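You operate a simulated robot arm through the tools that you are given. There is no shell and no other tool.

The job below is to be done with a simulated robot arm. You get a single attempt, and the scene is never put back.

## Task
Swap the white guide at the outlet for the green one.
Fine: old guide on the guides shelf, outlet lever back over the new one. Set down upright: white guide. Where these are worked on the way, their far stop is far enough and under half their travel is too little: outlet lever.

Only the result counts: the job must be done as asked and must still hold three seconds after the hand-in. Knocking over, shifting, dropping, spilling or breaking anything else fails it.

## Robot
A 7-joint arm with a fingered hand, fixed in place. Base frame: the origin is on the floor under the middle of its stand, x ahead of it, y to its left, z up. Readings come in mm, degrees, newtons and seconds.
With the tool pointing down near the work surface it reaches from about 300 to 700 mm from the base axis. Its first joint turns from -69.0 to 172.0 degrees. Payload 3.4 kg.
Tool frame: the origin (TCP) lies between the finger pads and is the grasp point; the fingertips stand 25 mm ahead of it; z points along the fingers, y is the line along which they close. The gripper opens to 88 mm; its body begins 29 mm behind the TCP. The gripper is a hand of 5 fingers: y runs from the thumb to the fingers, the wrist lies at [-13, -97, -162] in the tool frame, and closing takes about 1.5 s.
Orientation is that of the tool frame in the base frame, as [roll, pitch, yaw] about the fixed x, y, z axes, in that order (R = Rz(yaw) Ry(pitch) Rx(roll)). With the fingers straight down and the wrist toward the robot, the tool's x, y and z point along [0, 1, 0], [1, 0, 0] and [0, 0, -1] of the base frame.

## Interface
- The arm moves only by the tool nudge_tool. Its argument "rows" is a list of rows, each a list of 2 entries, a list of its own where there are three numbers: the shift along the base's x, y, z in mm, then the turn, a rotation vector about the base's x, y, z in degrees. In form: [[[tx, ty, tz], [rx, ry, rz]], ...]. A call has 1 to 20 rows; each row shifts and turns the commanded pose from where the row before left it. "claw" is the gripper command, from -1 (shut) to 1 (fully open), values between in proportion, set as the call begins (left out, the last holds). Rows are played at 5 a second. More than 50 mm and 8.6 degrees between two rows, or a gripper value outside its range, and nothing of the call is played. A pose out of reach is approached as far as the arm can. The call stops where the force on the tool passes 40 N (or 10 N more than at its start, if that is more) or the arm is blocked; 0.2 s more then pass. The fingers move at their own pace (about 153 mm/s each) and stop on an object; they squeeze with about 22 N. The grip force told is the motor's: it shows also when the fingers shut on nothing. Time passes only in rows, and 0.2 s behind the last, so rows that do not move let the fingers close. The reply holds the time, the measured pose of the TCP, the force on the tool along the base axes, the opening and the grip force, in the units named above and with some noise, with the torque about the TCP (base axes, N m) and any sound that the robot's microphone picked up.
- Cameras (640 x 400 px; columns grow to the right, rows downward): "scene" is fixed at [220.5, -649.8, 1736.7]; the picture's right is [0.87, -0.49, 0.00], its down [-0.39, -0.69, -0.61] and it looks along [0.30, 0.53, -0.79] (base axes); focal length 262 px, centre (320, 200). "wrist" rides on the gripper at [59, -79, -105] in the tool frame; the picture's right is [-0.73, 0.32, -0.61], its down [-0.62, -0.68, 0.38] and it looks along [-0.29, 0.66, 0.70] (tool axes); focal length 234 px, centre (320, 200). There is no depth. A picture from a camera that has moved, and an enlarged one, comes with that camera's place and axes in the base frame and with its lens.
- snapshot(camera): a new picture of that camera. It takes no simulated time.
- lift_body(by): slides the trunk up (or, below 0, down) by that many mm; the arm rides with it, the base frame stays. It gives what a move gives, with no picture.
- finger_targets(index, middle, ring, little, thumb_bend, thumb_turn): sets how far each is bent, from 0 (flat) to 1 (curled in); at 0.3 the hand is open as for a grip, at 0.7 the pads meet at the TCP. One left out holds its place. A second passes; each finger stops where it meets its share of the squeeze, and holds until it gets a number again. A gripper value or a shape takes the hand back. It gives what a move gives, with no picture; readings hold the bend of each and the force on index, middle, ring, little, thumb and palm. thumb_turn goes from beside the hand (0) to across from the fingers (1), as for a grip.
- preshape(shape): the hand has 5 fingers and takes this shape, open, in about a second: jaw (thumb against the fingers, like two jaws); tri (thumb and two fingers); tip (a fingertip pinch); poke (one finger out to press); point (the index stretched); flat (the hand flat); cup (the hand cupped); fist (a fist). The gripper value then closes the fingers along that shape, each until it touches; the sizes above hold for jaw. It gives what a move gives, with no picture.
- close_up(camera, box): a new picture of the part [left, top, right, bottom] of that camera's present view, enlarged. It takes no simulated time.
- close_job(): hands the job in; it is judged then, once.

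Places have to be worked out from the pictures, the camera data and where the tool is seen. Open the gripper and draw the arm clear of the work before you hand the job in, unless the task says otherwise.

The tools are called after "Call:" as a command line: name --argument value ..., lists and objects as JSON in quotes. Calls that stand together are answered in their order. nudge_tool: Moves the arm, as the interface text tells. Its arguments: {"type":"object","properties":{"rows":{"type":"array","items":{"type":"array"}},"claw":{"type":"number"}},"required":["rows"]} The other tools are called the same way: lift_body (by) moves the trunk up or down; preshape (shape) gives the hand a shape; finger_targets (index, middle, ring, little, thumb_bend, thumb_turn) moves the fingers one by one; snapshot (camera) takes a picture; close_up (camera, box) takes an enlarged picture of a part of a camera's view; close_job () hands the job in.

At the start:

```text
time: 0.0
tool_pos: [291.9, -265.4, 1442.9]
tcp_rot: [-179.9, 0.0, 89.9]
contact_force: [-0.3, 0.9, 0.0]
wrist_torque: [-0.01, 0.0, -0.03]
opening: 87.4
gripper_force: 0.0
shape: jaw
bend: [0.3, 0.3, 0.3, 0.3, 0.3, 0.98]
finger forces: [0.0, 0.0, 0.0, 0.1, 0.0, 0.0]
trunk travel left (down, up): [-825.0, 115.0]
```

scene: 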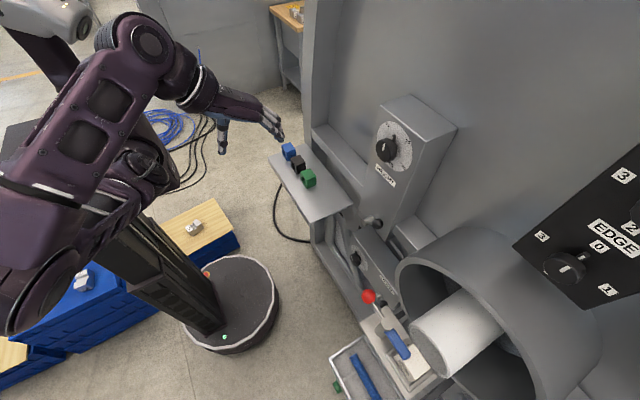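
wrist: 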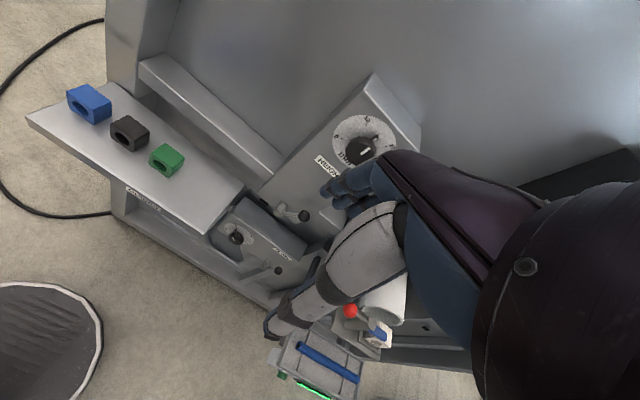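

The scene shows a machine with a shelf holding blue, black and green guides, and an outlet area with a red-knobbed lever near a white part. I'll enlarge both views to find details before moving.

Call:
close_up --camera "scene" --box '[330, 260, 460, 400]'

Call:
close_up --camera "scene" --box '[250, 130, 380, 230]'

Call:
close_up --camera "wrist" --box '[240, 260, 440, 400]'

Call:
close_up --camera "wrist" --box '[20, 60, 260, 240]'

```text
2.86 times, centred on (395, 330) of scene
camera zoom: at [220.5, -649.8, 1736.7], right [0.87, -0.49, 0.0], down [-0.39, -0.69, -0.61], along [0.3, 0.53, -0.79], focal length 747 px, centre (106, -171)
```

zoom: 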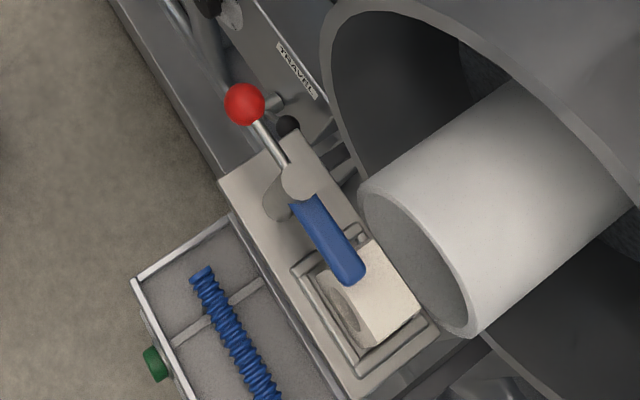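

```text
4.00 times, centred on (315, 180) of scene
camera zoom: at [220.5, -649.8, 1736.7], right [0.87, -0.49, 0.0], down [-0.39, -0.69, -0.61], along [0.3, 0.53, -0.79], focal length 1046 px, centre (340, 280)
```

zoom: 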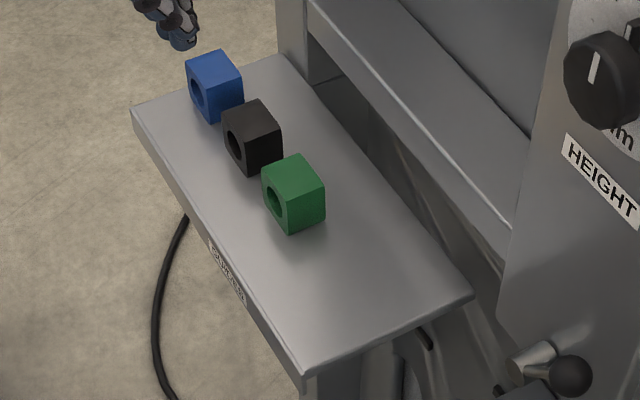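

```text
2.86 times, centred on (340, 330) of wrist
camera zoom: at [212.2, -206.7, 1548.3], right [0.32, -0.73, 0.61], down [-0.68, -0.62, -0.38], along [0.66, -0.29, -0.7], focal length 669 px, centre (263, -171)
```

zoom: 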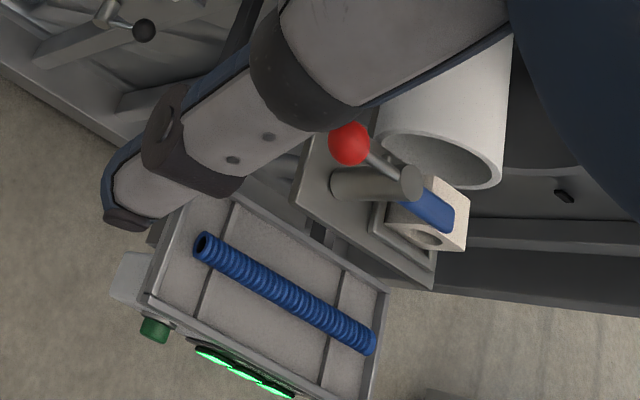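

```text
2.22 times, centred on (140, 150) of wrist
camera zoom: at [212.2, -206.7, 1548.3], right [0.32, -0.73, 0.61], down [-0.68, -0.62, -0.38], along [0.66, -0.29, -0.7], focal length 520 px, centre (720, 311)
```

zoom: 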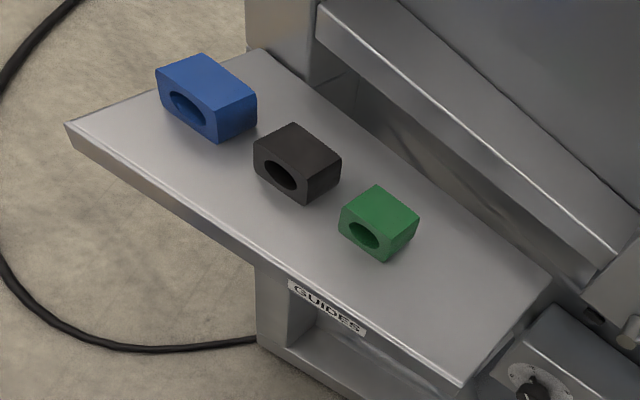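

The lever looks like a bar on a vertical post at about (403, -607). The red ball is near (403, -544, 1151), the blue arm lies over the white guide near (402, -675), and the shelf top is at about z 980. I'll bring the hand toward the outlet, staying high and turning, to get a closer wrist view.

Call:
nudge_tool --rows '[[[10, -25, -15], [0, 0, -8]], [[10, -25, -15], [0, 0, -8]], [[10, -25, -15], [0, 0, -8]], [[10, -25, -15], [0, 0, -8]], [[10, -25, -15], [0, 0, -8]], [[10, -25, -15], [0, 0, -8]], [[10, -25, -15], [0, 0, -8]], [[5, -20, -15], [0, 0, -4]], [[0, -10, -10], [0, 0, 0]]]'

```text
time: 2.0
tool_pos: [366.8, -470.7, 1313.5]
tcp_rot: [180.0, 0.0, 29.9]
contact_force: [-0.2, -0.5, 0.2]
wrist_torque: [0.0, 0.0, 0.0]
opening: 87.6
gripper_force: 0.0
shape: jaw
bend: [0.3, 0.3, 0.3, 0.3, 0.3, 0.98]
finger forces: [0.1, 0.0, 0.0, 0.1, 0.0, 0.0]
trunk travel left (down, up): [-825.0, 115.0]
```

The arm followed fully to (367, -471, 1313) with yaw 30. Now I'll look at the outlet with both cameras.

Call:
snapshot --camera "wrist"

Call:
snapshot --camera "scene"

```text
taken
camera wrist: at [377.9, -373.3, 1418.5], right [-0.47, -0.64, 0.61], down [-0.88, 0.28, -0.38], along [0.08, -0.71, -0.7], focal length 234 px, centre (320, 200)
```

wrist: 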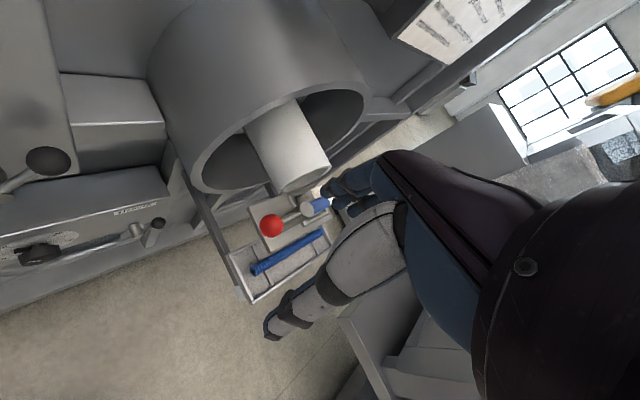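

```text
taken
```

scene: 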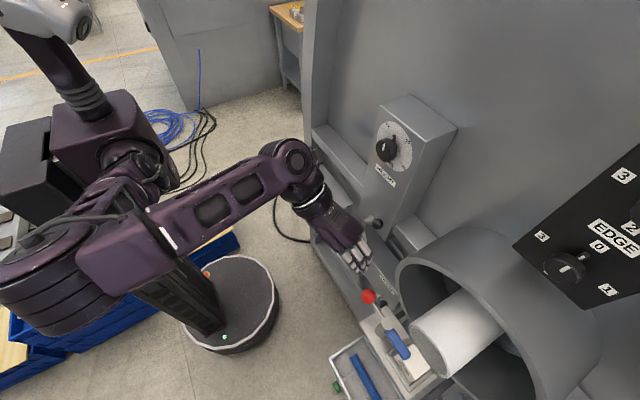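

The ball, post and tray are visible just left of the thumb in the wrist view. I'll enlarge that part and the outlet in the scene camera.

Call:
close_up --camera "wrist" --box '[220, 170, 348, 250]'

Call:
close_up --camera "scene" --box '[350, 280, 446, 400]'

```text
5.00 times, centred on (284, 210) of wrist
camera zoom: at [377.9, -373.3, 1418.5], right [-0.47, -0.64, 0.61], down [-0.88, 0.28, -0.38], along [0.08, -0.71, -0.7], focal length 1171 px, centre (500, 150)
```

zoom: 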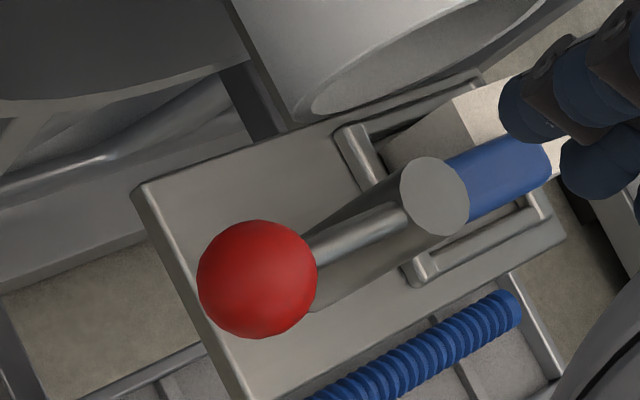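

```text
3.33 times, centred on (398, 340) of scene
camera zoom: at [220.5, -649.8, 1736.7], right [0.87, -0.49, 0.0], down [-0.39, -0.69, -0.61], along [0.3, 0.53, -0.79], focal length 872 px, centre (60, -267)
```

zoom: 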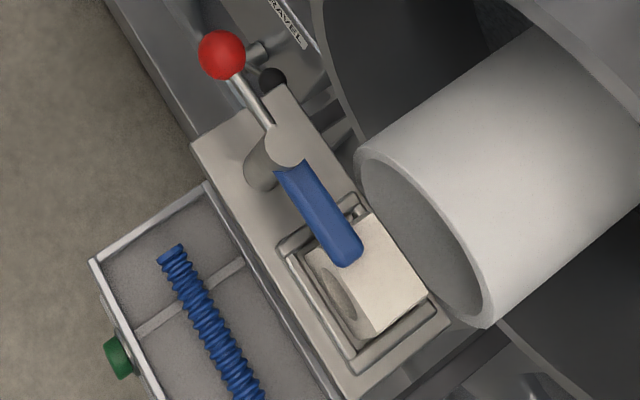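

The lever is a horizontal bar on a vertical post: ball at (403, -544, 1150), post at (403, -609). The blue arm lies over the guide, which sits in a railed pocket on a plate at z of about 1070. I'll move to yaw 0 and lower for a better view, which also tests the reach.

Call:
nudge_tool --rows '[[[6, -22, -10], [0, 0, -7.5]], [[6, -22, -10], [0, 0, -7.5]], [[6, -22, -10], [0, 0, -7.5]], [[5, -22, -10], [0, 0, -7.4]], [[0, -5, -10], [0, 0, 0]], [[0, 0, 0], [0, 0, 0]]]'

Call:
snapshot --camera "wrist"

```text
time: 3.4
tool_pos: [390.1, -564.7, 1261.6]
tcp_rot: [-180.0, 0.0, 0.0]
contact_force: [0.3, 0.3, 0.1]
wrist_torque: [0.03, -0.01, 0.0]
opening: 88.0
gripper_force: 0.1
shape: jaw
bend: [0.3, 0.3, 0.3, 0.3, 0.3, 0.98]
finger forces: [0.0, 0.1, 0.0, 0.0, 0.1, 0.0]
trunk travel left (down, up): [-825.0, 115.0]
```

```text
taken
camera wrist: at [447.5, -484.7, 1367.7], right [-0.73, -0.32, 0.61], down [-0.62, 0.68, -0.38], along [-0.29, -0.66, -0.7], focal length 234 px, centre (320, 200)
```

wrist: 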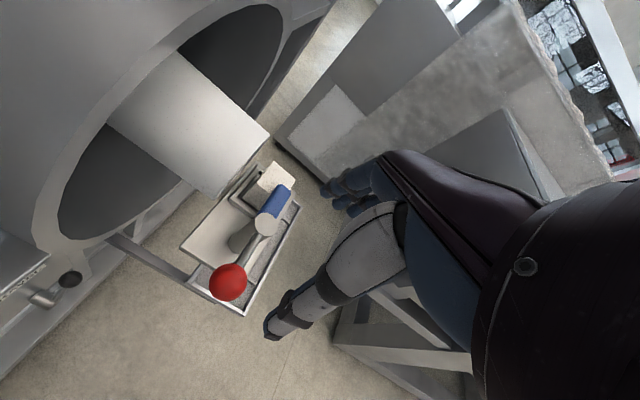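

The reach works so far and the guide is now clear of the hand in the view. I'll enlarge the outlet for precise corners.

Call:
close_up --camera "wrist" --box '[170, 140, 330, 320]'

Call:
close_up --camera "wrist" --box '[220, 150, 300, 230]'

Call:
close_up --camera "scene" --box '[370, 300, 434, 400]'

```text
2.22 times, centred on (250, 230) of wrist
camera zoom: at [447.5, -484.7, 1367.7], right [-0.73, -0.32, 0.61], down [-0.62, 0.68, -0.38], along [-0.29, -0.66, -0.7], focal length 520 px, centre (476, 133)
```

zoom: 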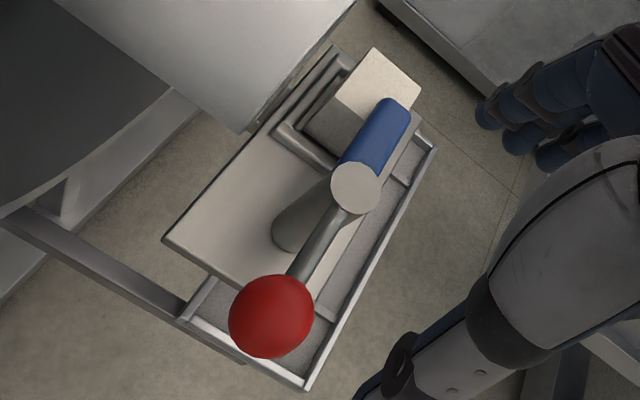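

```text
5.00 times, centred on (260, 190) of wrist
camera zoom: at [447.5, -484.7, 1367.7], right [-0.73, -0.32, 0.61], down [-0.62, 0.68, -0.38], along [-0.29, -0.66, -0.7], focal length 1171 px, centre (620, 250)
```

zoom: 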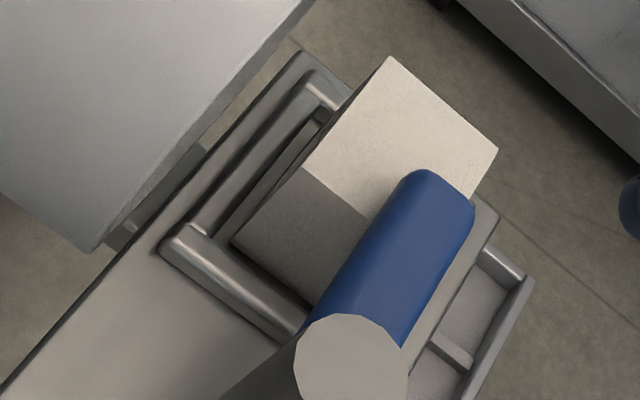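

```text
4.00 times, centred on (402, 350) of scene
camera zoom: at [220.5, -649.8, 1736.7], right [0.87, -0.49, 0.0], down [-0.39, -0.69, -0.61], along [0.3, 0.53, -0.79], focal length 1046 px, centre (-8, -400)
```

zoom: 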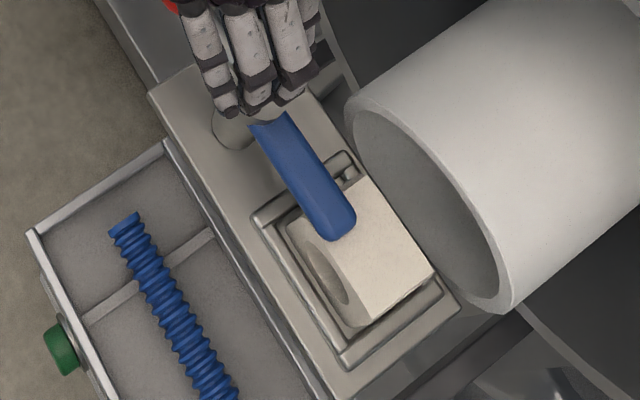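

Triangulating the corners puts the white guide at x 393–433, y -664 to -711, with its top near z 1128. The lever turns about the vertical post, and I need a narrow pusher for it. I'll rise a bit and see what the "poke" shape looks like.

Call:
nudge_tool --rows '[[[0, 20, 30], [0, 0, 0]], [[0, 20, 30], [0, 0, 0]]]'

Call:
preshape --shape "poke"

Call:
snapshot --camera "wrist"

Call:
snapshot --camera "scene"

```text
time: 4.0
tool_pos: [391.7, -522.5, 1323.0]
tcp_rot: [180.0, 0.1, 0.1]
contact_force: [0.9, 0.2, -0.6]
wrist_torque: [-0.03, 0.0, 0.01]
opening: 87.7
gripper_force: 0.1
shape: jaw
bend: [0.3, 0.3, 0.3, 0.3, 0.3, 0.98]
finger forces: [0.1, 0.1, 0.0, 0.1, 0.0, 0.0]
trunk travel left (down, up): [-825.0, 115.0]
```

```text
time: 4.9
tool_pos: [392.4, -525.2, 1321.8]
tcp_rot: [180.0, 0.0, 0.0]
contact_force: [0.1, 0.1, 1.1]
wrist_torque: [0.03, -0.03, 0.0]
opening: 0.0
gripper_force: 0.1
shape: poke
bend: [0.7, 0.7, 0.99, 0.99, 1.0, 1.0]
finger forces: [0.1, 0.1, 0.1, 0.0, 0.0, 0.1]
trunk travel left (down, up): [-825.0, 115.0]
```

```text
taken
camera wrist: at [449.2, -445.2, 1427.3], right [-0.73, -0.32, 0.61], down [-0.62, 0.68, -0.38], along [-0.29, -0.66, -0.7], focal length 234 px, centre (320, 200)
```

wrist: 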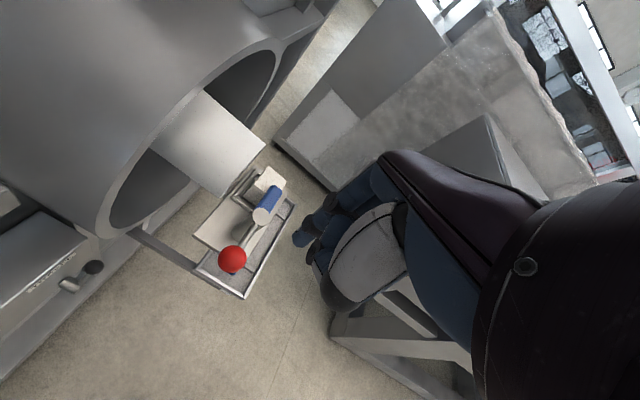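

```text
taken
```

scene: 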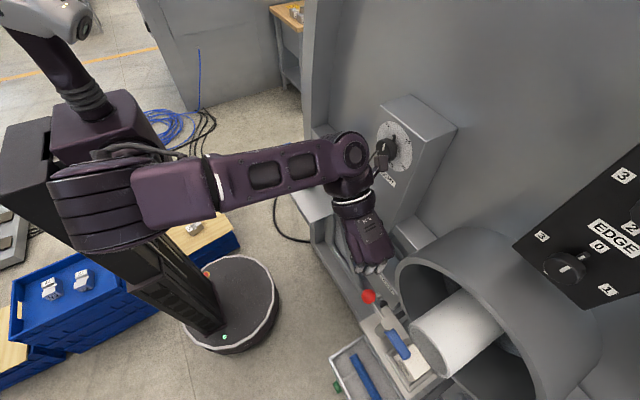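

In the poke shape the index and middle fingers point down at the TCP while the others curl. I'll enlarge to see the exact fingertip location.

Call:
close_up --camera "wrist" --box '[270, 150, 430, 320]'

Call:
close_up --camera "scene" --box '[330, 180, 410, 310]'

```text
2.35 times, centred on (350, 235) of wrist
camera zoom: at [449.2, -445.2, 1427.3], right [-0.73, -0.32, 0.61], down [-0.62, 0.68, -0.38], along [-0.29, -0.66, -0.7], focal length 551 px, centre (249, 118)
```

zoom: 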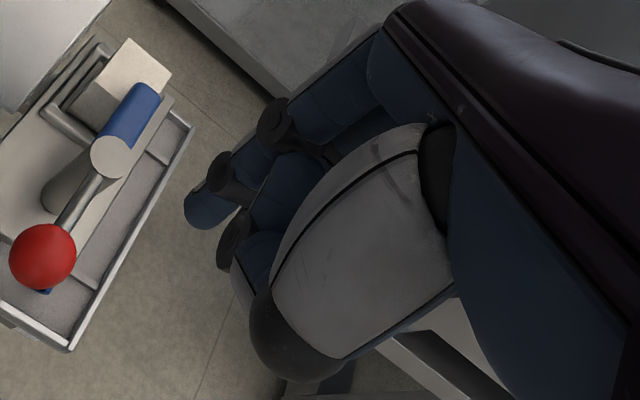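

```text
3.08 times, centred on (370, 245) of scene
camera zoom: at [220.5, -649.8, 1736.7], right [0.87, -0.49, 0.0], down [-0.39, -0.69, -0.61], along [0.3, 0.53, -0.79], focal length 805 px, centre (166, 62)
```

zoom: 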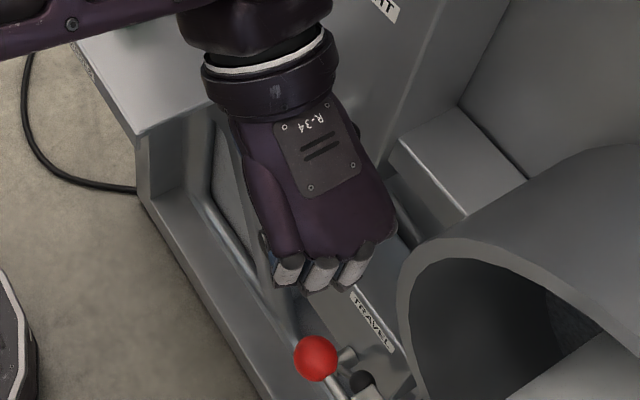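

The poke pusher is the index and middle pair at the TCP, about 40 mm wide, with tips 25 mm below it. I'll come down on the -x side of the ball at (345, -538) and lower to z 1150.

Call:
nudge_tool --rows '[[[-24, -7, 0], [0, 0, 0]], [[-24, -6, -30], [0, 0, 0]], [[0, 0, -40], [0, 0, 0]], [[0, 0, -40], [0, 0, 0]], [[0, 0, -40], [0, 0, 0]], [[0, 0, -22], [0, 0, 0]], [[0, 0, 0], [0, 0, 0]]]'

Call:
snapshot --camera "wrist"

Call:
close_up --camera "scene" --box '[320, 230, 440, 370]'

```text
time: 6.5
tool_pos: [339.9, -536.8, 1148.6]
tcp_rot: [-180.0, 0.0, 0.2]
contact_force: [-0.3, 0.1, -0.6]
wrist_torque: [-0.02, 0.03, 0.02]
opening: 0.0
gripper_force: 0.0
shape: poke
bend: [0.7, 0.7, 0.99, 0.99, 1.0, 1.0]
finger forces: [0.0, 0.1, 0.0, 0.0, 0.0, 0.0]
trunk travel left (down, up): [-825.0, 115.0]
```

```text
taken
camera wrist: at [398.8, -457.2, 1255.1], right [-0.73, -0.32, 0.61], down [-0.62, 0.68, -0.38], along [-0.29, -0.66, -0.7], focal length 234 px, centre (320, 200)
```

wrist: 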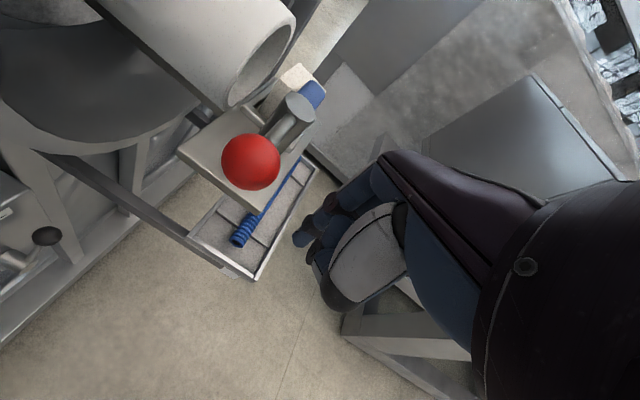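

```text
2.86 times, centred on (380, 300) of scene
camera zoom: at [220.5, -649.8, 1736.7], right [0.87, -0.49, 0.0], down [-0.39, -0.69, -0.61], along [0.3, 0.53, -0.79], focal length 747 px, centre (149, -86)
```

zoom: 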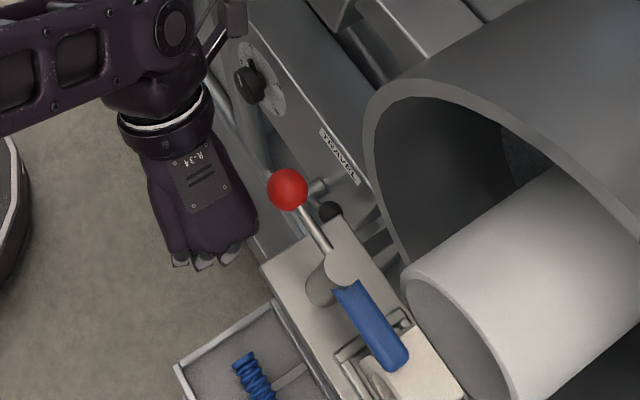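

The ball is confirmed at (402, -544, 1150), clear to the +x side of the fingers. I'll push gently in +x to check whether the lever turns that way.

Call:
nudge_tool --rows '[[[10, 0, 0], [0, 0, 0]], [[8, 0, 0], [0, 0, 0]], [[4, 0, 0], [0, 0, 0]], [[4, 0, 0], [0, 0, 0]], [[4, 0, 0], [0, 0, 0]], [[4, 0, 0], [0, 0, 0]], [[0, 0, 0], [0, 0, 0]]]'

Call:
snapshot --camera "wrist"

```text
time: 8.1
tool_pos: [373.1, -536.7, 1150.3]
tcp_rot: [-179.9, 0.0, 0.0]
contact_force: [-5.5, -0.9, -1.3]
wrist_torque: [0.05, 0.07, -0.04]
opening: 0.0
gripper_force: 0.1
shape: poke
bend: [0.7, 0.7, 0.99, 0.99, 1.0, 1.0]
finger forces: [6.1, 0.0, 0.1, 0.0, 0.0, 0.0]
trunk travel left (down, up): [-825.0, 115.0]
```

```text
taken
camera wrist: at [431.2, -457.9, 1256.7], right [-0.73, -0.32, 0.61], down [-0.62, 0.68, -0.38], along [-0.29, -0.66, -0.7], focal length 234 px, centre (320, 200)
```

wrist: 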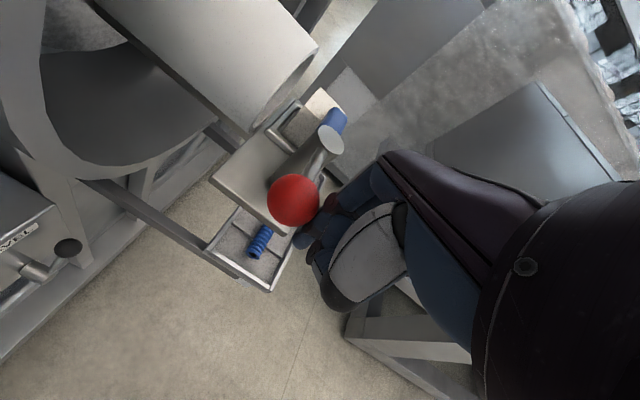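

There is 5.5 N of contact and the ball still sits at x of about 403. I'll push another few mm to see whether it yields.

Call:
nudge_tool --rows '[[[2, 0, 0], [0, 0, 0]], [[2, 0, 0], [0, 0, 0]], [[2, 0, 0], [0, 0, 0]], [[0, 0, 0], [0, 0, 0]]]'

Call:
snapshot --camera "wrist"

```text
time: 9.1
tool_pos: [375.7, -537.7, 1150.9]
tcp_rot: [-179.9, -0.1, 0.0]
contact_force: [-23.1, -2.2, -7.6]
wrist_torque: [0.03, 0.12, -0.13]
opening: 0.0
gripper_force: 0.1
shape: poke
bend: [0.7, 0.7, 0.99, 0.99, 1.0, 1.0]
finger forces: [22.4, 0.1, 0.0, 0.1, 0.1, 0.0]
trunk travel left (down, up): [-825.0, 115.0]
```

```text
taken
camera wrist: at [432.8, -458.8, 1257.2], right [-0.73, -0.32, 0.61], down [-0.62, 0.68, -0.38], along [-0.29, -0.66, -0.7], focal length 234 px, centre (320, 200)
```

wrist: 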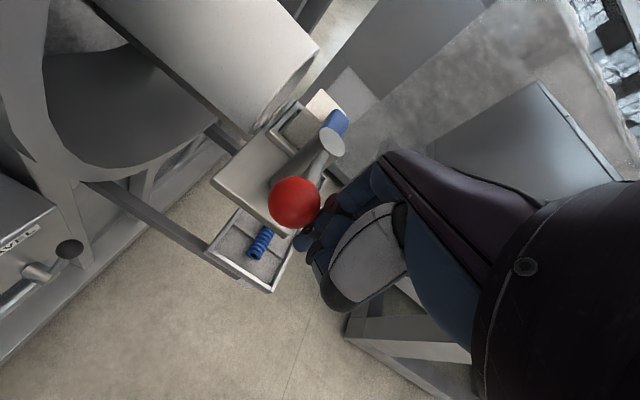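

The ball does not yield to +x: 23 N with almost no motion, so that is its stop. I'll back off, lift over the ball and come down on its +x side to try the other direction.

Call:
nudge_tool --rows '[[[-15, 0, 0], [0, 0, 0]], [[-10, 0, 20], [0, 0, 0]], [[0, 0, 40], [0, 0, 0]], [[40, 0, 10], [0, 0, 0]], [[40, 0, 0], [0, 0, 0]], [[19, 0, 0], [0, 0, 0]], [[0, 0, -30], [0, 0, 0]], [[0, 0, -40], [0, 0, 0]], [[0, 0, 0], [0, 0, 0]]]'

Call:
snapshot --camera "wrist"

Call:
close_up --camera "scene" --box '[320, 230, 440, 370]'

```text
time: 11.1
tool_pos: [456.8, -538.1, 1151.7]
tcp_rot: [-179.9, 0.0, 0.0]
contact_force: [-0.3, 0.1, 0.2]
wrist_torque: [0.0, 0.01, 0.01]
opening: 0.0
gripper_force: 0.0
shape: poke
bend: [0.7, 0.7, 0.99, 0.99, 1.0, 1.0]
finger forces: [0.0, 0.1, 0.0, 0.0, 0.1, 0.1]
trunk travel left (down, up): [-825.0, 115.0]
```

```text
taken
camera wrist: at [513.9, -458.0, 1256.9], right [-0.73, -0.32, 0.61], down [-0.62, 0.68, -0.38], along [-0.29, -0.66, -0.7], focal length 234 px, centre (320, 200)
```

wrist: 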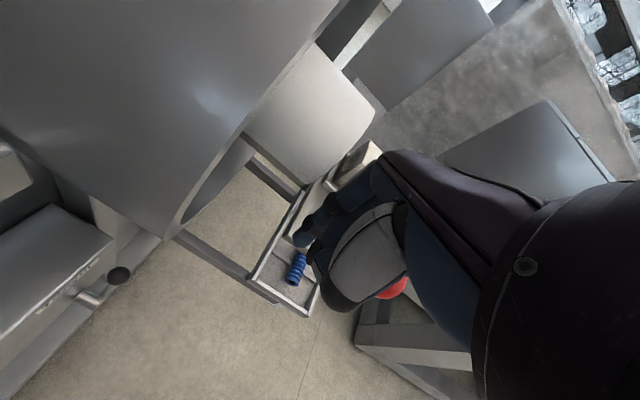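

```text
2.86 times, centred on (380, 300) of scene
camera zoom: at [220.5, -649.8, 1736.7], right [0.87, -0.49, 0.0], down [-0.39, -0.69, -0.61], along [0.3, 0.53, -0.79], focal length 747 px, centre (149, -86)
```

zoom: 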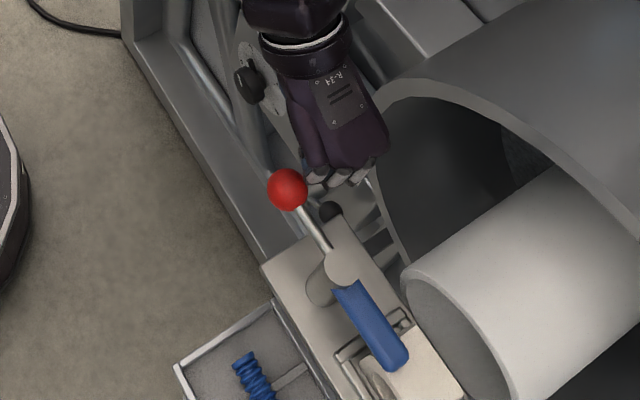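

I'm now on the +x side of the ball and the lever hasn't moved. I'll raise slightly and push in -x in small steps, watching the force.

Call:
nudge_tool --rows '[[[-6, 0, 5], [0, 0, 0]], [[-6, 0, 0], [0, 0, 0]], [[-4, 0, 0], [0, 0, 0]], [[-4, 0, 0], [0, 0, 0]], [[-4, 0, 0], [0, 0, 0]], [[-4, 0, 0], [0, 0, 0]], [[0, 0, 0], [0, 0, 0]]]'

Call:
close_up --camera "scene" --box '[320, 230, 440, 370]'

```text
time: 12.7
tool_pos: [428.0, -538.4, 1156.0]
tcp_rot: [-180.0, 0.0, 0.2]
contact_force: [1.3, -0.5, 2.0]
wrist_torque: [0.01, 0.05, 0.03]
opening: 0.0
gripper_force: 0.0
shape: poke
bend: [0.7, 0.7, 0.99, 0.99, 1.0, 1.0]
finger forces: [0.0, 0.9, 2.0, 0.0, 0.1, 0.0]
trunk travel left (down, up): [-825.0, 115.0]
```

```text
2.86 times, centred on (380, 300) of scene
camera zoom: at [220.5, -649.8, 1736.7], right [0.87, -0.49, 0.0], down [-0.39, -0.69, -0.61], along [0.3, 0.53, -0.79], focal length 747 px, centre (149, -86)
```

zoom: 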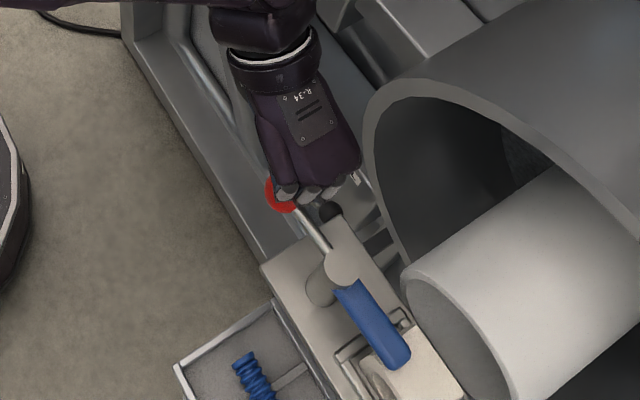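

The lever turns this way with only about 1 N. I'll follow the arc around the post, rotating the hand with it, up to about 40°, and raise a little to clear the ball top.

Call:
nudge_tool --rows '[[[-3.3, 2.6, 4], [0, 0, 5]], [[-6.5, 1.6, 0], [0, 0, 5]], [[-6.6, 1.0, 0], [0, 0, 5]], [[-6.6, 0.5, 0], [0, 0, 5]], [[-6.7, -0.1, 0], [0, 0, 5]], [[-6.6, -0.7, 0], [0, 0, 5]], [[-6.5, -1.3, 0], [0, 0, 5]], [[-6.4, -1.8, 0], [0, 0, 5]], [[0, 0, 0], [0, 0, 0]]]'

Call:
close_up --camera "scene" --box '[320, 230, 440, 370]'

Call:
snapshot --camera "wrist"

```text
time: 14.7
tool_pos: [378.6, -535.4, 1159.7]
tcp_rot: [180.0, 0.0, 40.1]
contact_force: [-0.4, 0.0, -1.0]
wrist_torque: [-0.02, -0.03, 0.03]
opening: 0.1
gripper_force: 0.1
shape: poke
bend: [0.7, 0.7, 0.99, 0.99, 1.0, 1.0]
finger forces: [0.1, 0.5, 0.0, 0.0, 0.1, 0.0]
trunk travel left (down, up): [-825.0, 115.0]
```

```text
2.86 times, centred on (380, 300) of scene
camera zoom: at [220.5, -649.8, 1736.7], right [0.87, -0.49, 0.0], down [-0.39, -0.69, -0.61], along [0.3, 0.53, -0.79], focal length 747 px, centre (149, -86)
```

zoom: 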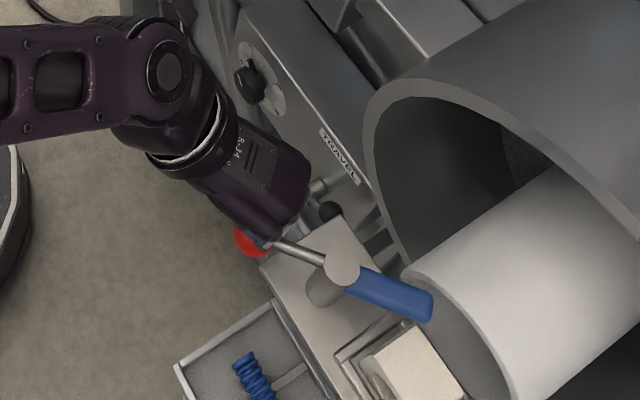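

```text
taken
camera wrist: at [372.3, -436.9, 1264.7], right [-0.35, -0.71, 0.61], down [-0.92, 0.12, -0.38], along [0.2, -0.69, -0.7], focal length 234 px, centre (320, 200)
```

wrist: 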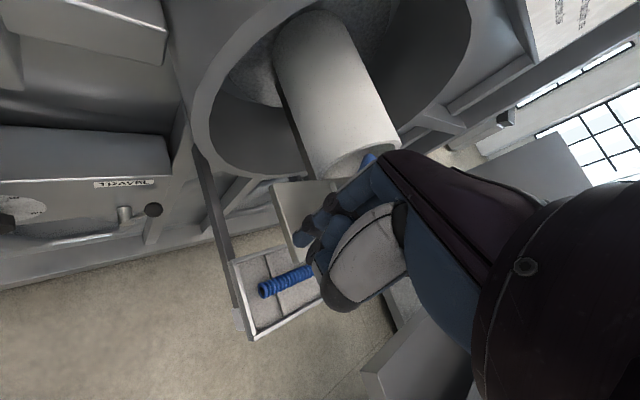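

The lever has swung about 40° with no notable force, and the white guide is nearly uncovered. I'll continue along the arc to 70°.

Call:
nudge_tool --rows '[[[-6.2, -2.9, 0], [0, 0, 5]], [[-6.0, -3.2, 0], [0, 0, 5]], [[-5.7, -3.6, 0], [0, 0, 5]], [[-5.4, -4.0, 0], [0, 0, 5]], [[-5.0, -4.4, 0], [0, 0, 5]], [[-4.6, -4.8, 0], [0, 0, 5]], [[0, 0, 0], [0, 0, 0]]]'

Call:
close_up --camera "scene" --box '[320, 230, 440, 370]'

```text
time: 16.3
tool_pos: [347.1, -557.5, 1158.7]
tcp_rot: [-179.9, 0.0, 70.1]
contact_force: [0.8, -0.6, -0.3]
wrist_torque: [-0.01, -0.01, -0.01]
opening: 0.0
gripper_force: 0.0
shape: poke
bend: [0.7, 0.7, 0.99, 0.99, 1.0, 1.0]
finger forces: [0.1, 0.0, 0.1, 0.0, 0.1, 0.0]
trunk travel left (down, up): [-825.0, 115.0]
```

```text
2.86 times, centred on (380, 300) of scene
camera zoom: at [220.5, -649.8, 1736.7], right [0.87, -0.49, 0.0], down [-0.39, -0.69, -0.61], along [0.3, 0.53, -0.79], focal length 747 px, centre (149, -86)
```

zoom: 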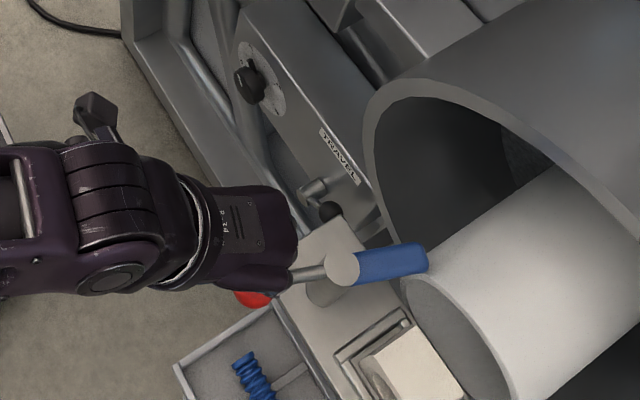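

The lever is at about 75°, still free. I'll continue toward its far stop in small steps.

Call:
nudge_tool --rows '[[[-4.6, -5.6, 0], [0, 0, 5]], [[-3.7, -5.5, 0], [0, 0, 5]], [[-3.2, -5.8, 0], [0, 0, 5]], [[-2.7, -6.1, 0], [0, 0, 5]], [[0, 0, 0], [0, 0, 0]]]'

Call:
close_up --camera "scene" --box '[320, 230, 440, 370]'

```text
time: 17.2
tool_pos: [341.1, -549.8, 1146.5]
tcp_rot: [178.2, 0.1, 74.4]
contact_force: [-2.2, 2.4, 15.6]
wrist_torque: [-0.7, -0.05, -0.1]
opening: 0.0
gripper_force: 0.2
shape: poke
bend: [0.7, 0.7, 0.99, 0.99, 1.0, 1.0]
finger forces: [0.0, 0.0, 0.0, 15.4, 0.0, 0.0]
out of reach, approached as far as the arm can: row 1, 2, 3, 4
trunk travel left (down, up): [-825.0, 115.0]
stopped in row 4: the force on the tool passed its limit at 62 N (the readings are from after the stop); the commanded pose is now the measured one
```

```text
2.86 times, centred on (380, 300) of scene
camera zoom: at [220.5, -649.8, 1736.7], right [0.87, -0.49, 0.0], down [-0.39, -0.69, -0.61], along [0.3, 0.53, -0.79], focal length 747 px, centre (149, -86)
```

zoom: 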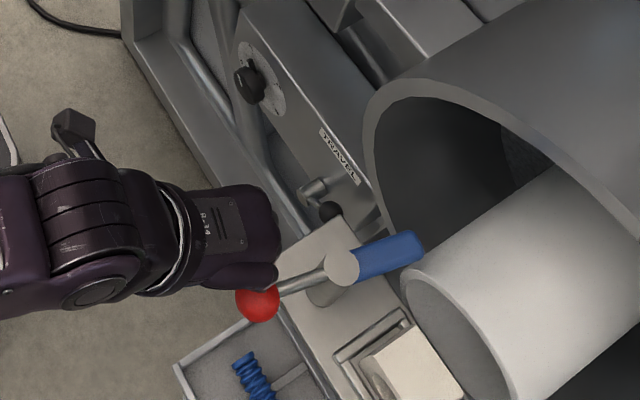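

The arm hit a reach limit at that wrist angle and pressed on the ball, so the call stopped. The lever is at about 78° and well clear of the guide. I'll lift off straight up and then check.

Call:
nudge_tool --rows '[[[0, 5, 20], [0, 0, 0]], [[0, 5, 30], [0, 0, -5]], [[0, 0, 40], [0, 0, -8]], [[0, 0, 40], [0, 0, -8]], [[0, 0, 40], [0, 0, -8]], [[0, 0, 0], [0, 0, -8]], [[0, 0, 0], [0, 0, 0]]]'

Call:
close_up --camera "scene" --box '[320, 260, 440, 400]'

Call:
snapshot --camera "wrist"

```text
time: 18.8
tool_pos: [343.1, -541.9, 1313.6]
tcp_rot: [178.6, -0.1, 37.5]
contact_force: [0.4, -0.6, 0.3]
wrist_torque: [0.01, 0.01, -0.03]
opening: 0.1
gripper_force: 0.0
shape: poke
bend: [0.7, 0.7, 0.99, 0.99, 1.0, 1.0]
finger forces: [0.0, 0.1, 0.1, 0.1, 0.0, 0.1]
trunk travel left (down, up): [-825.0, 115.0]
```

```text
2.86 times, centred on (380, 330) of scene
camera zoom: at [220.5, -649.8, 1736.7], right [0.87, -0.49, 0.0], down [-0.39, -0.69, -0.61], along [0.3, 0.53, -0.79], focal length 747 px, centre (149, -171)
```

zoom: 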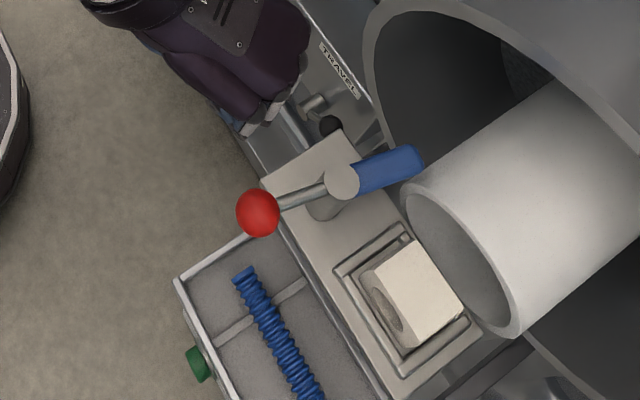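

```text
taken
camera wrist: at [338.6, -440.8, 1416.4], right [-0.39, -0.69, 0.62], down [-0.9, 0.15, -0.4], along [0.18, -0.71, -0.68], focal length 234 px, centre (320, 200)
```

wrist: 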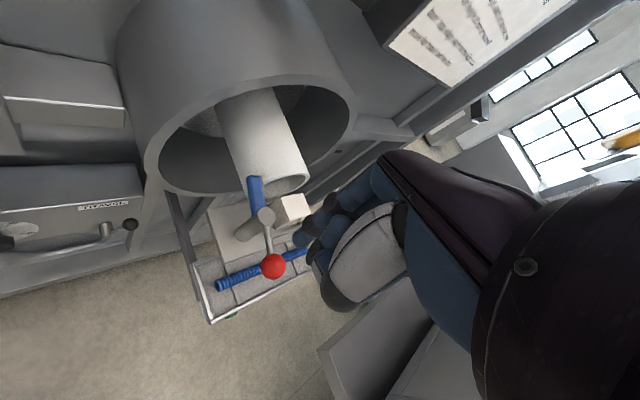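

The guide is now fully uncovered. I'll return the hand to the jaw shape and move to yaw 0 over the outlet for a close view of the guide, pocket rails and plate.

Call:
preshape --shape "jaw"

Call:
nudge_tool --rows '[[[8, -10, -6], [0.3, 0, -7.5]], [[8, -10, -7], [0.3, 0, -7.5]], [[7, -10, -7], [0.3, 0, -7.5]], [[7, -10, -7], [0.3, 0, -7.5]], [[7, -8, -7], [0.2, 0, -7.5]], [[0, 0, 0], [0, 0, 0]]]' --claw 0.5

Call:
close_up --camera "wrist" --box '[180, 140, 330, 290]'

Call:
snapshot --camera "wrist"

```text
time: 19.7
tool_pos: [344.0, -541.1, 1312.6]
tcp_rot: [178.6, 0.0, 37.4]
contact_force: [-0.1, 0.4, 0.0]
wrist_torque: [-0.02, -0.02, 0.01]
opening: 87.9
gripper_force: 0.1
shape: jaw
bend: [0.3, 0.3, 0.3, 0.3, 0.3, 0.98]
finger forces: [0.1, 0.0, 0.0, 0.1, 0.0, 0.0]
trunk travel left (down, up): [-825.0, 115.0]
```

```text
time: 21.1
tool_pos: [379.3, -590.3, 1278.6]
tcp_rot: [179.9, -0.5, -0.1]
contact_force: [0.1, -0.8, 0.4]
wrist_torque: [0.01, -0.02, 0.01]
opening: 66.5
gripper_force: 0.0
shape: jaw
bend: [0.27, 0.35, 0.32, 0.34, 0.54, 0.99]
finger forces: [0.0, 0.0, 0.0, 0.0, 0.0, 0.0]
trunk travel left (down, up): [-825.0, 115.0]
```

```text
2.67 times, centred on (255, 215) of wrist
camera zoom: at [435.7, -509.9, 1383.7], right [-0.73, -0.32, 0.6], down [-0.62, 0.68, -0.39], along [-0.29, -0.66, -0.7], focal length 624 px, centre (493, 160)
```

zoom: 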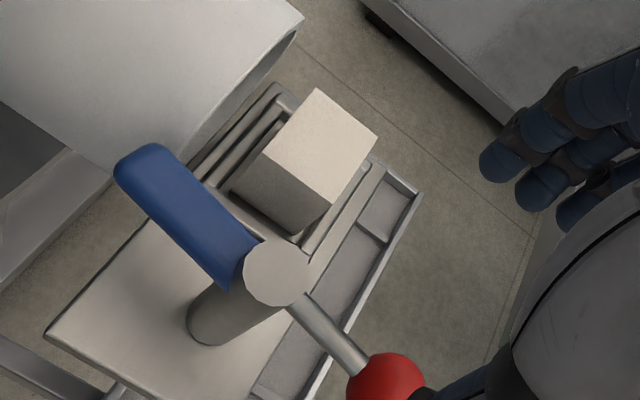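

```text
taken
camera wrist: at [435.7, -509.9, 1383.7], right [-0.73, -0.32, 0.6], down [-0.62, 0.68, -0.39], along [-0.29, -0.66, -0.7], focal length 234 px, centre (320, 200)
```

wrist: 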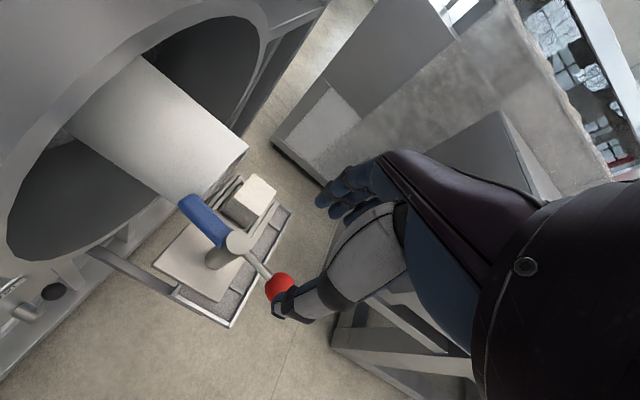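

The lever is clear and the guide spans x 395–434, y -662 to -709, with its top at about 1128. I'll move above it at (414, -685) and z 1190 to test the reach, correcting the small tilt.

Call:
nudge_tool --rows '[[[10, -25, -10], [0, 0.25, 0]], [[10, -25, -20], [0, 0.25, 0]], [[10, -25, -30], [0, 0, 0]], [[5, -20, -28], [0, 0, 0]], [[0, 0, 0], [0, 0, 0]]]' --claw 0.55

Call:
snapshot --camera "scene"

Call:
snapshot --camera "wrist"

```text
time: 22.3
tool_pos: [412.7, -683.1, 1191.6]
tcp_rot: [179.9, 0.1, 0.0]
contact_force: [0.3, 0.4, 0.1]
wrist_torque: [0.05, 0.02, -0.02]
opening: 68.0
gripper_force: 0.1
shape: jaw
bend: [0.27, 0.35, 0.32, 0.33, 0.52, 0.99]
finger forces: [0.0, 0.1, 0.0, 0.0, 0.1, 0.0]
trunk travel left (down, up): [-825.0, 115.0]
```

```text
taken
```

scene: 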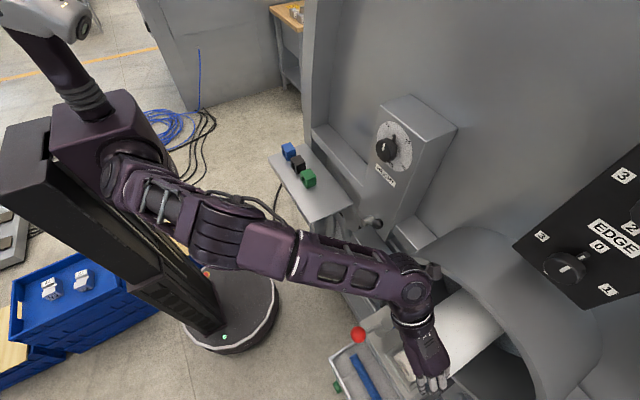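

```text
taken
camera wrist: at [469.9, -604.2, 1296.2], right [-0.73, -0.32, 0.61], down [-0.62, 0.68, -0.38], along [-0.29, -0.66, -0.69], focal length 234 px, centre (320, 200)
```

wrist: 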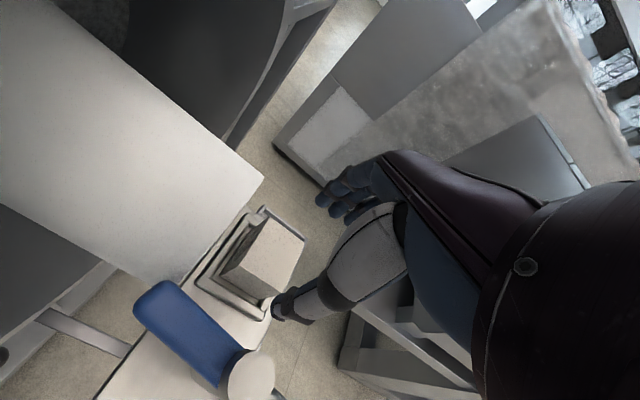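

The arm reached (413, -683, 1191). I'll enlarge this view to fix the guide's position relative to the jaws before descending.

Call:
close_up --camera "wrist" --box '[190, 190, 340, 330]'

```text
2.86 times, centred on (265, 260) of wrist
camera zoom: at [469.9, -604.2, 1296.2], right [-0.73, -0.32, 0.61], down [-0.62, 0.68, -0.38], along [-0.29, -0.66, -0.69], focal length 669 px, centre (477, 29)
```

zoom: 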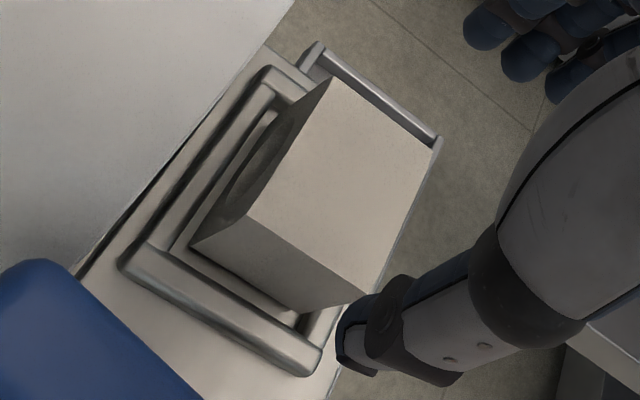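

The guide measures about 38.5 x 47.5 mm, centred at (415, -687), z 1085–1128. I'll centre on it and descend to TCP z of about 1120, so the fingertips stay above the rails.

Call:
nudge_tool --rows '[[[2, -3.7, -10], [0, 0, 0]], [[0, 0, -20], [0, 0, 0]], [[0, 0, -15], [0, 0, 0]], [[0, 0, -12], [0, 0, 0]], [[0, 0, -8], [0, 0, 0]], [[0, 0, -6], [0, 0, 0]], [[0, 0, -3.5], [0, 0, 0]], [[0, 0, 0], [0, 0, 0]]]'

Call:
snapshot --camera "wrist"

Call:
close_up --camera "scene" --box '[350, 270, 480, 400]'

```text
time: 24.1
tool_pos: [416.1, -687.9, 1116.0]
tcp_rot: [179.9, 0.1, -0.2]
contact_force: [-0.3, -0.3, -0.3]
wrist_torque: [-0.01, -0.02, -0.02]
opening: 68.0
gripper_force: 0.1
shape: jaw
bend: [0.27, 0.35, 0.32, 0.33, 0.52, 0.99]
finger forces: [0.1, 0.1, 0.0, 0.0, 0.0, 0.1]
trunk travel left (down, up): [-825.0, 115.0]
```

```text
taken
camera wrist: at [474.2, -608.7, 1221.1], right [-0.73, -0.32, 0.61], down [-0.62, 0.68, -0.38], along [-0.29, -0.66, -0.69], focal length 234 px, centre (320, 200)
```

wrist: 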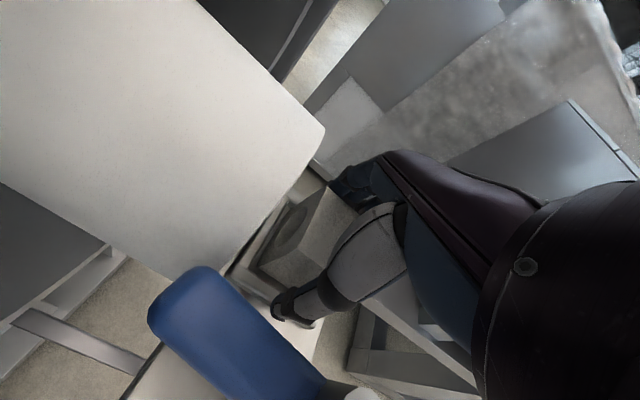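

```text
3.08 times, centred on (415, 335) of scene
camera zoom: at [220.5, -649.8, 1736.7], right [0.87, -0.49, 0.0], down [-0.39, -0.69, -0.61], along [0.3, 0.53, -0.79], focal length 805 px, centre (28, -215)
```

zoom: 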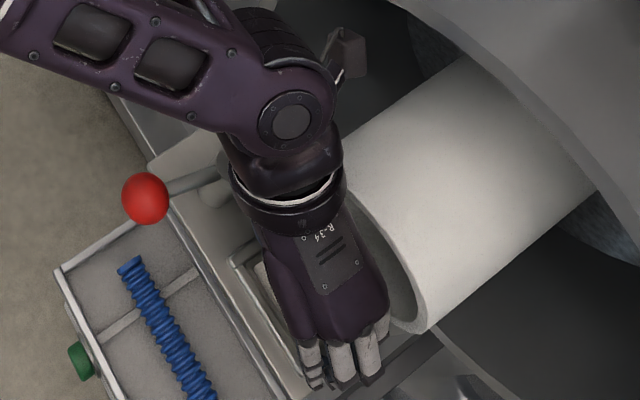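

The hand straddles the guide with no contact force, thumb on the +y side and fingers on the -y side. I'll close the jaws and hold still while they grip.

Call:
nudge_tool --rows '[[[0, 0, 0], [0, 0, 0]], [[0, 0, 0], [0, 0, 0]], [[0, 0, 0], [0, 0, 0]], [[0, 0, 0], [0, 0, 0]], [[0, 0, 0], [0, 0, 0]], [[0, 0, 0], [0, 0, 0]], [[0, 0, 0], [0, 0, 0]], [[0, 0, 0], [0, 0, 0]]]' --claw -1

Call:
close_up --camera "wrist" --box '[200, 140, 440, 340]'

```text
time: 25.9
tool_pos: [415.1, -688.4, 1116.0]
tcp_rot: [179.9, 0.1, -0.1]
contact_force: [-0.4, -0.1, 0.1]
wrist_torque: [0.02, 0.01, 0.01]
opening: 46.3
gripper_force: 22.0
shape: jaw
bend: [0.74, 0.43, 0.41, 0.44, 0.68, 1.0]
finger forces: [11.0, 6.2, 2.6, 0.0, 19.7, 0.0]
trunk travel left (down, up): [-825.0, 115.0]
```

```text
2.00 times, centred on (320, 240) of wrist
camera zoom: at [474.3, -608.8, 1221.1], right [-0.73, -0.32, 0.61], down [-0.62, 0.68, -0.38], along [-0.29, -0.66, -0.69], focal length 468 px, centre (320, 120)
```

zoom: 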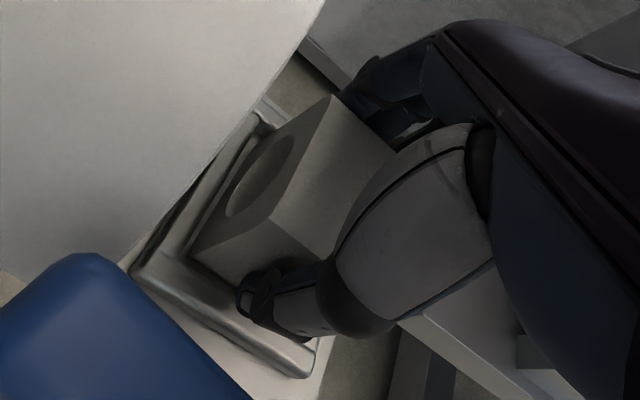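

The guide is gripped: opening 46 mm, with 20 N on the thumb shared by index, middle and ring. I'll lift straight up slowly and check that it follows.

Call:
nudge_tool --rows '[[[0, 0, 3], [0, 0, 0]], [[0, 0, 4], [0, 0, 0]], [[0, 0, 6], [0, 0, 0]], [[0, 0, 8], [0, 0, 0]], [[0, 0, 0], [0, 0, 0]]]'

Call:
close_up --camera "wrist" --box '[200, 140, 440, 340]'

Call:
close_up --camera "scene" --box '[350, 270, 480, 400]'

```text
time: 27.1
tool_pos: [417.3, -688.5, 1137.0]
tcp_rot: [179.9, 0.1, 0.0]
contact_force: [-0.5, -0.5, -0.9]
wrist_torque: [0.01, 0.01, 0.02]
opening: 46.3
gripper_force: 22.1
shape: jaw
bend: [0.74, 0.43, 0.41, 0.44, 0.68, 1.0]
finger forces: [10.8, 6.2, 2.6, 0.1, 19.7, 0.0]
trunk travel left (down, up): [-825.0, 115.0]
```

```text
2.00 times, centred on (320, 240) of wrist
camera zoom: at [475.1, -608.5, 1242.4], right [-0.72, -0.32, 0.61], down [-0.62, 0.68, -0.38], along [-0.29, -0.66, -0.69], focal length 468 px, centre (320, 120)
```

zoom: 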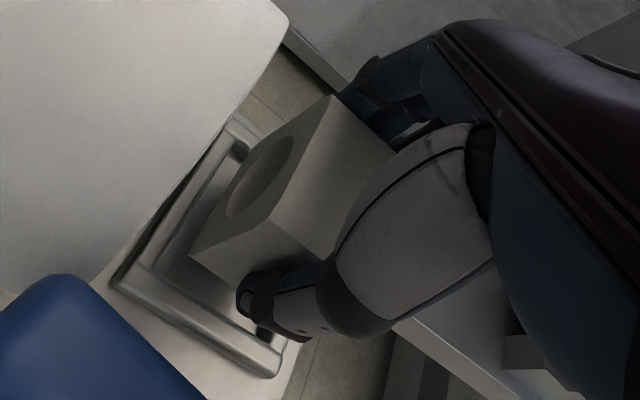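

```text
3.08 times, centred on (415, 335) of scene
camera zoom: at [220.5, -649.8, 1736.7], right [0.87, -0.49, 0.0], down [-0.39, -0.69, -0.61], along [0.3, 0.53, -0.79], focal length 805 px, centre (28, -215)
```

zoom: 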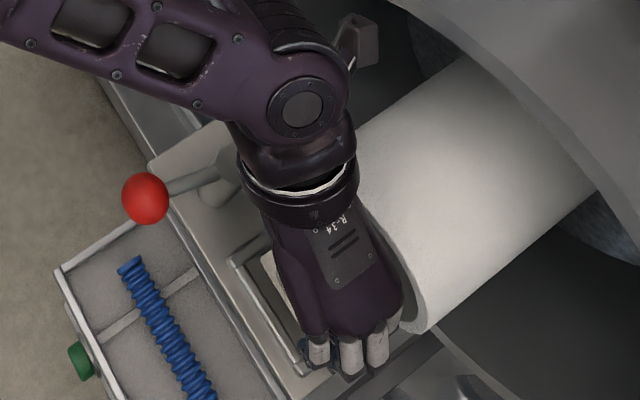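

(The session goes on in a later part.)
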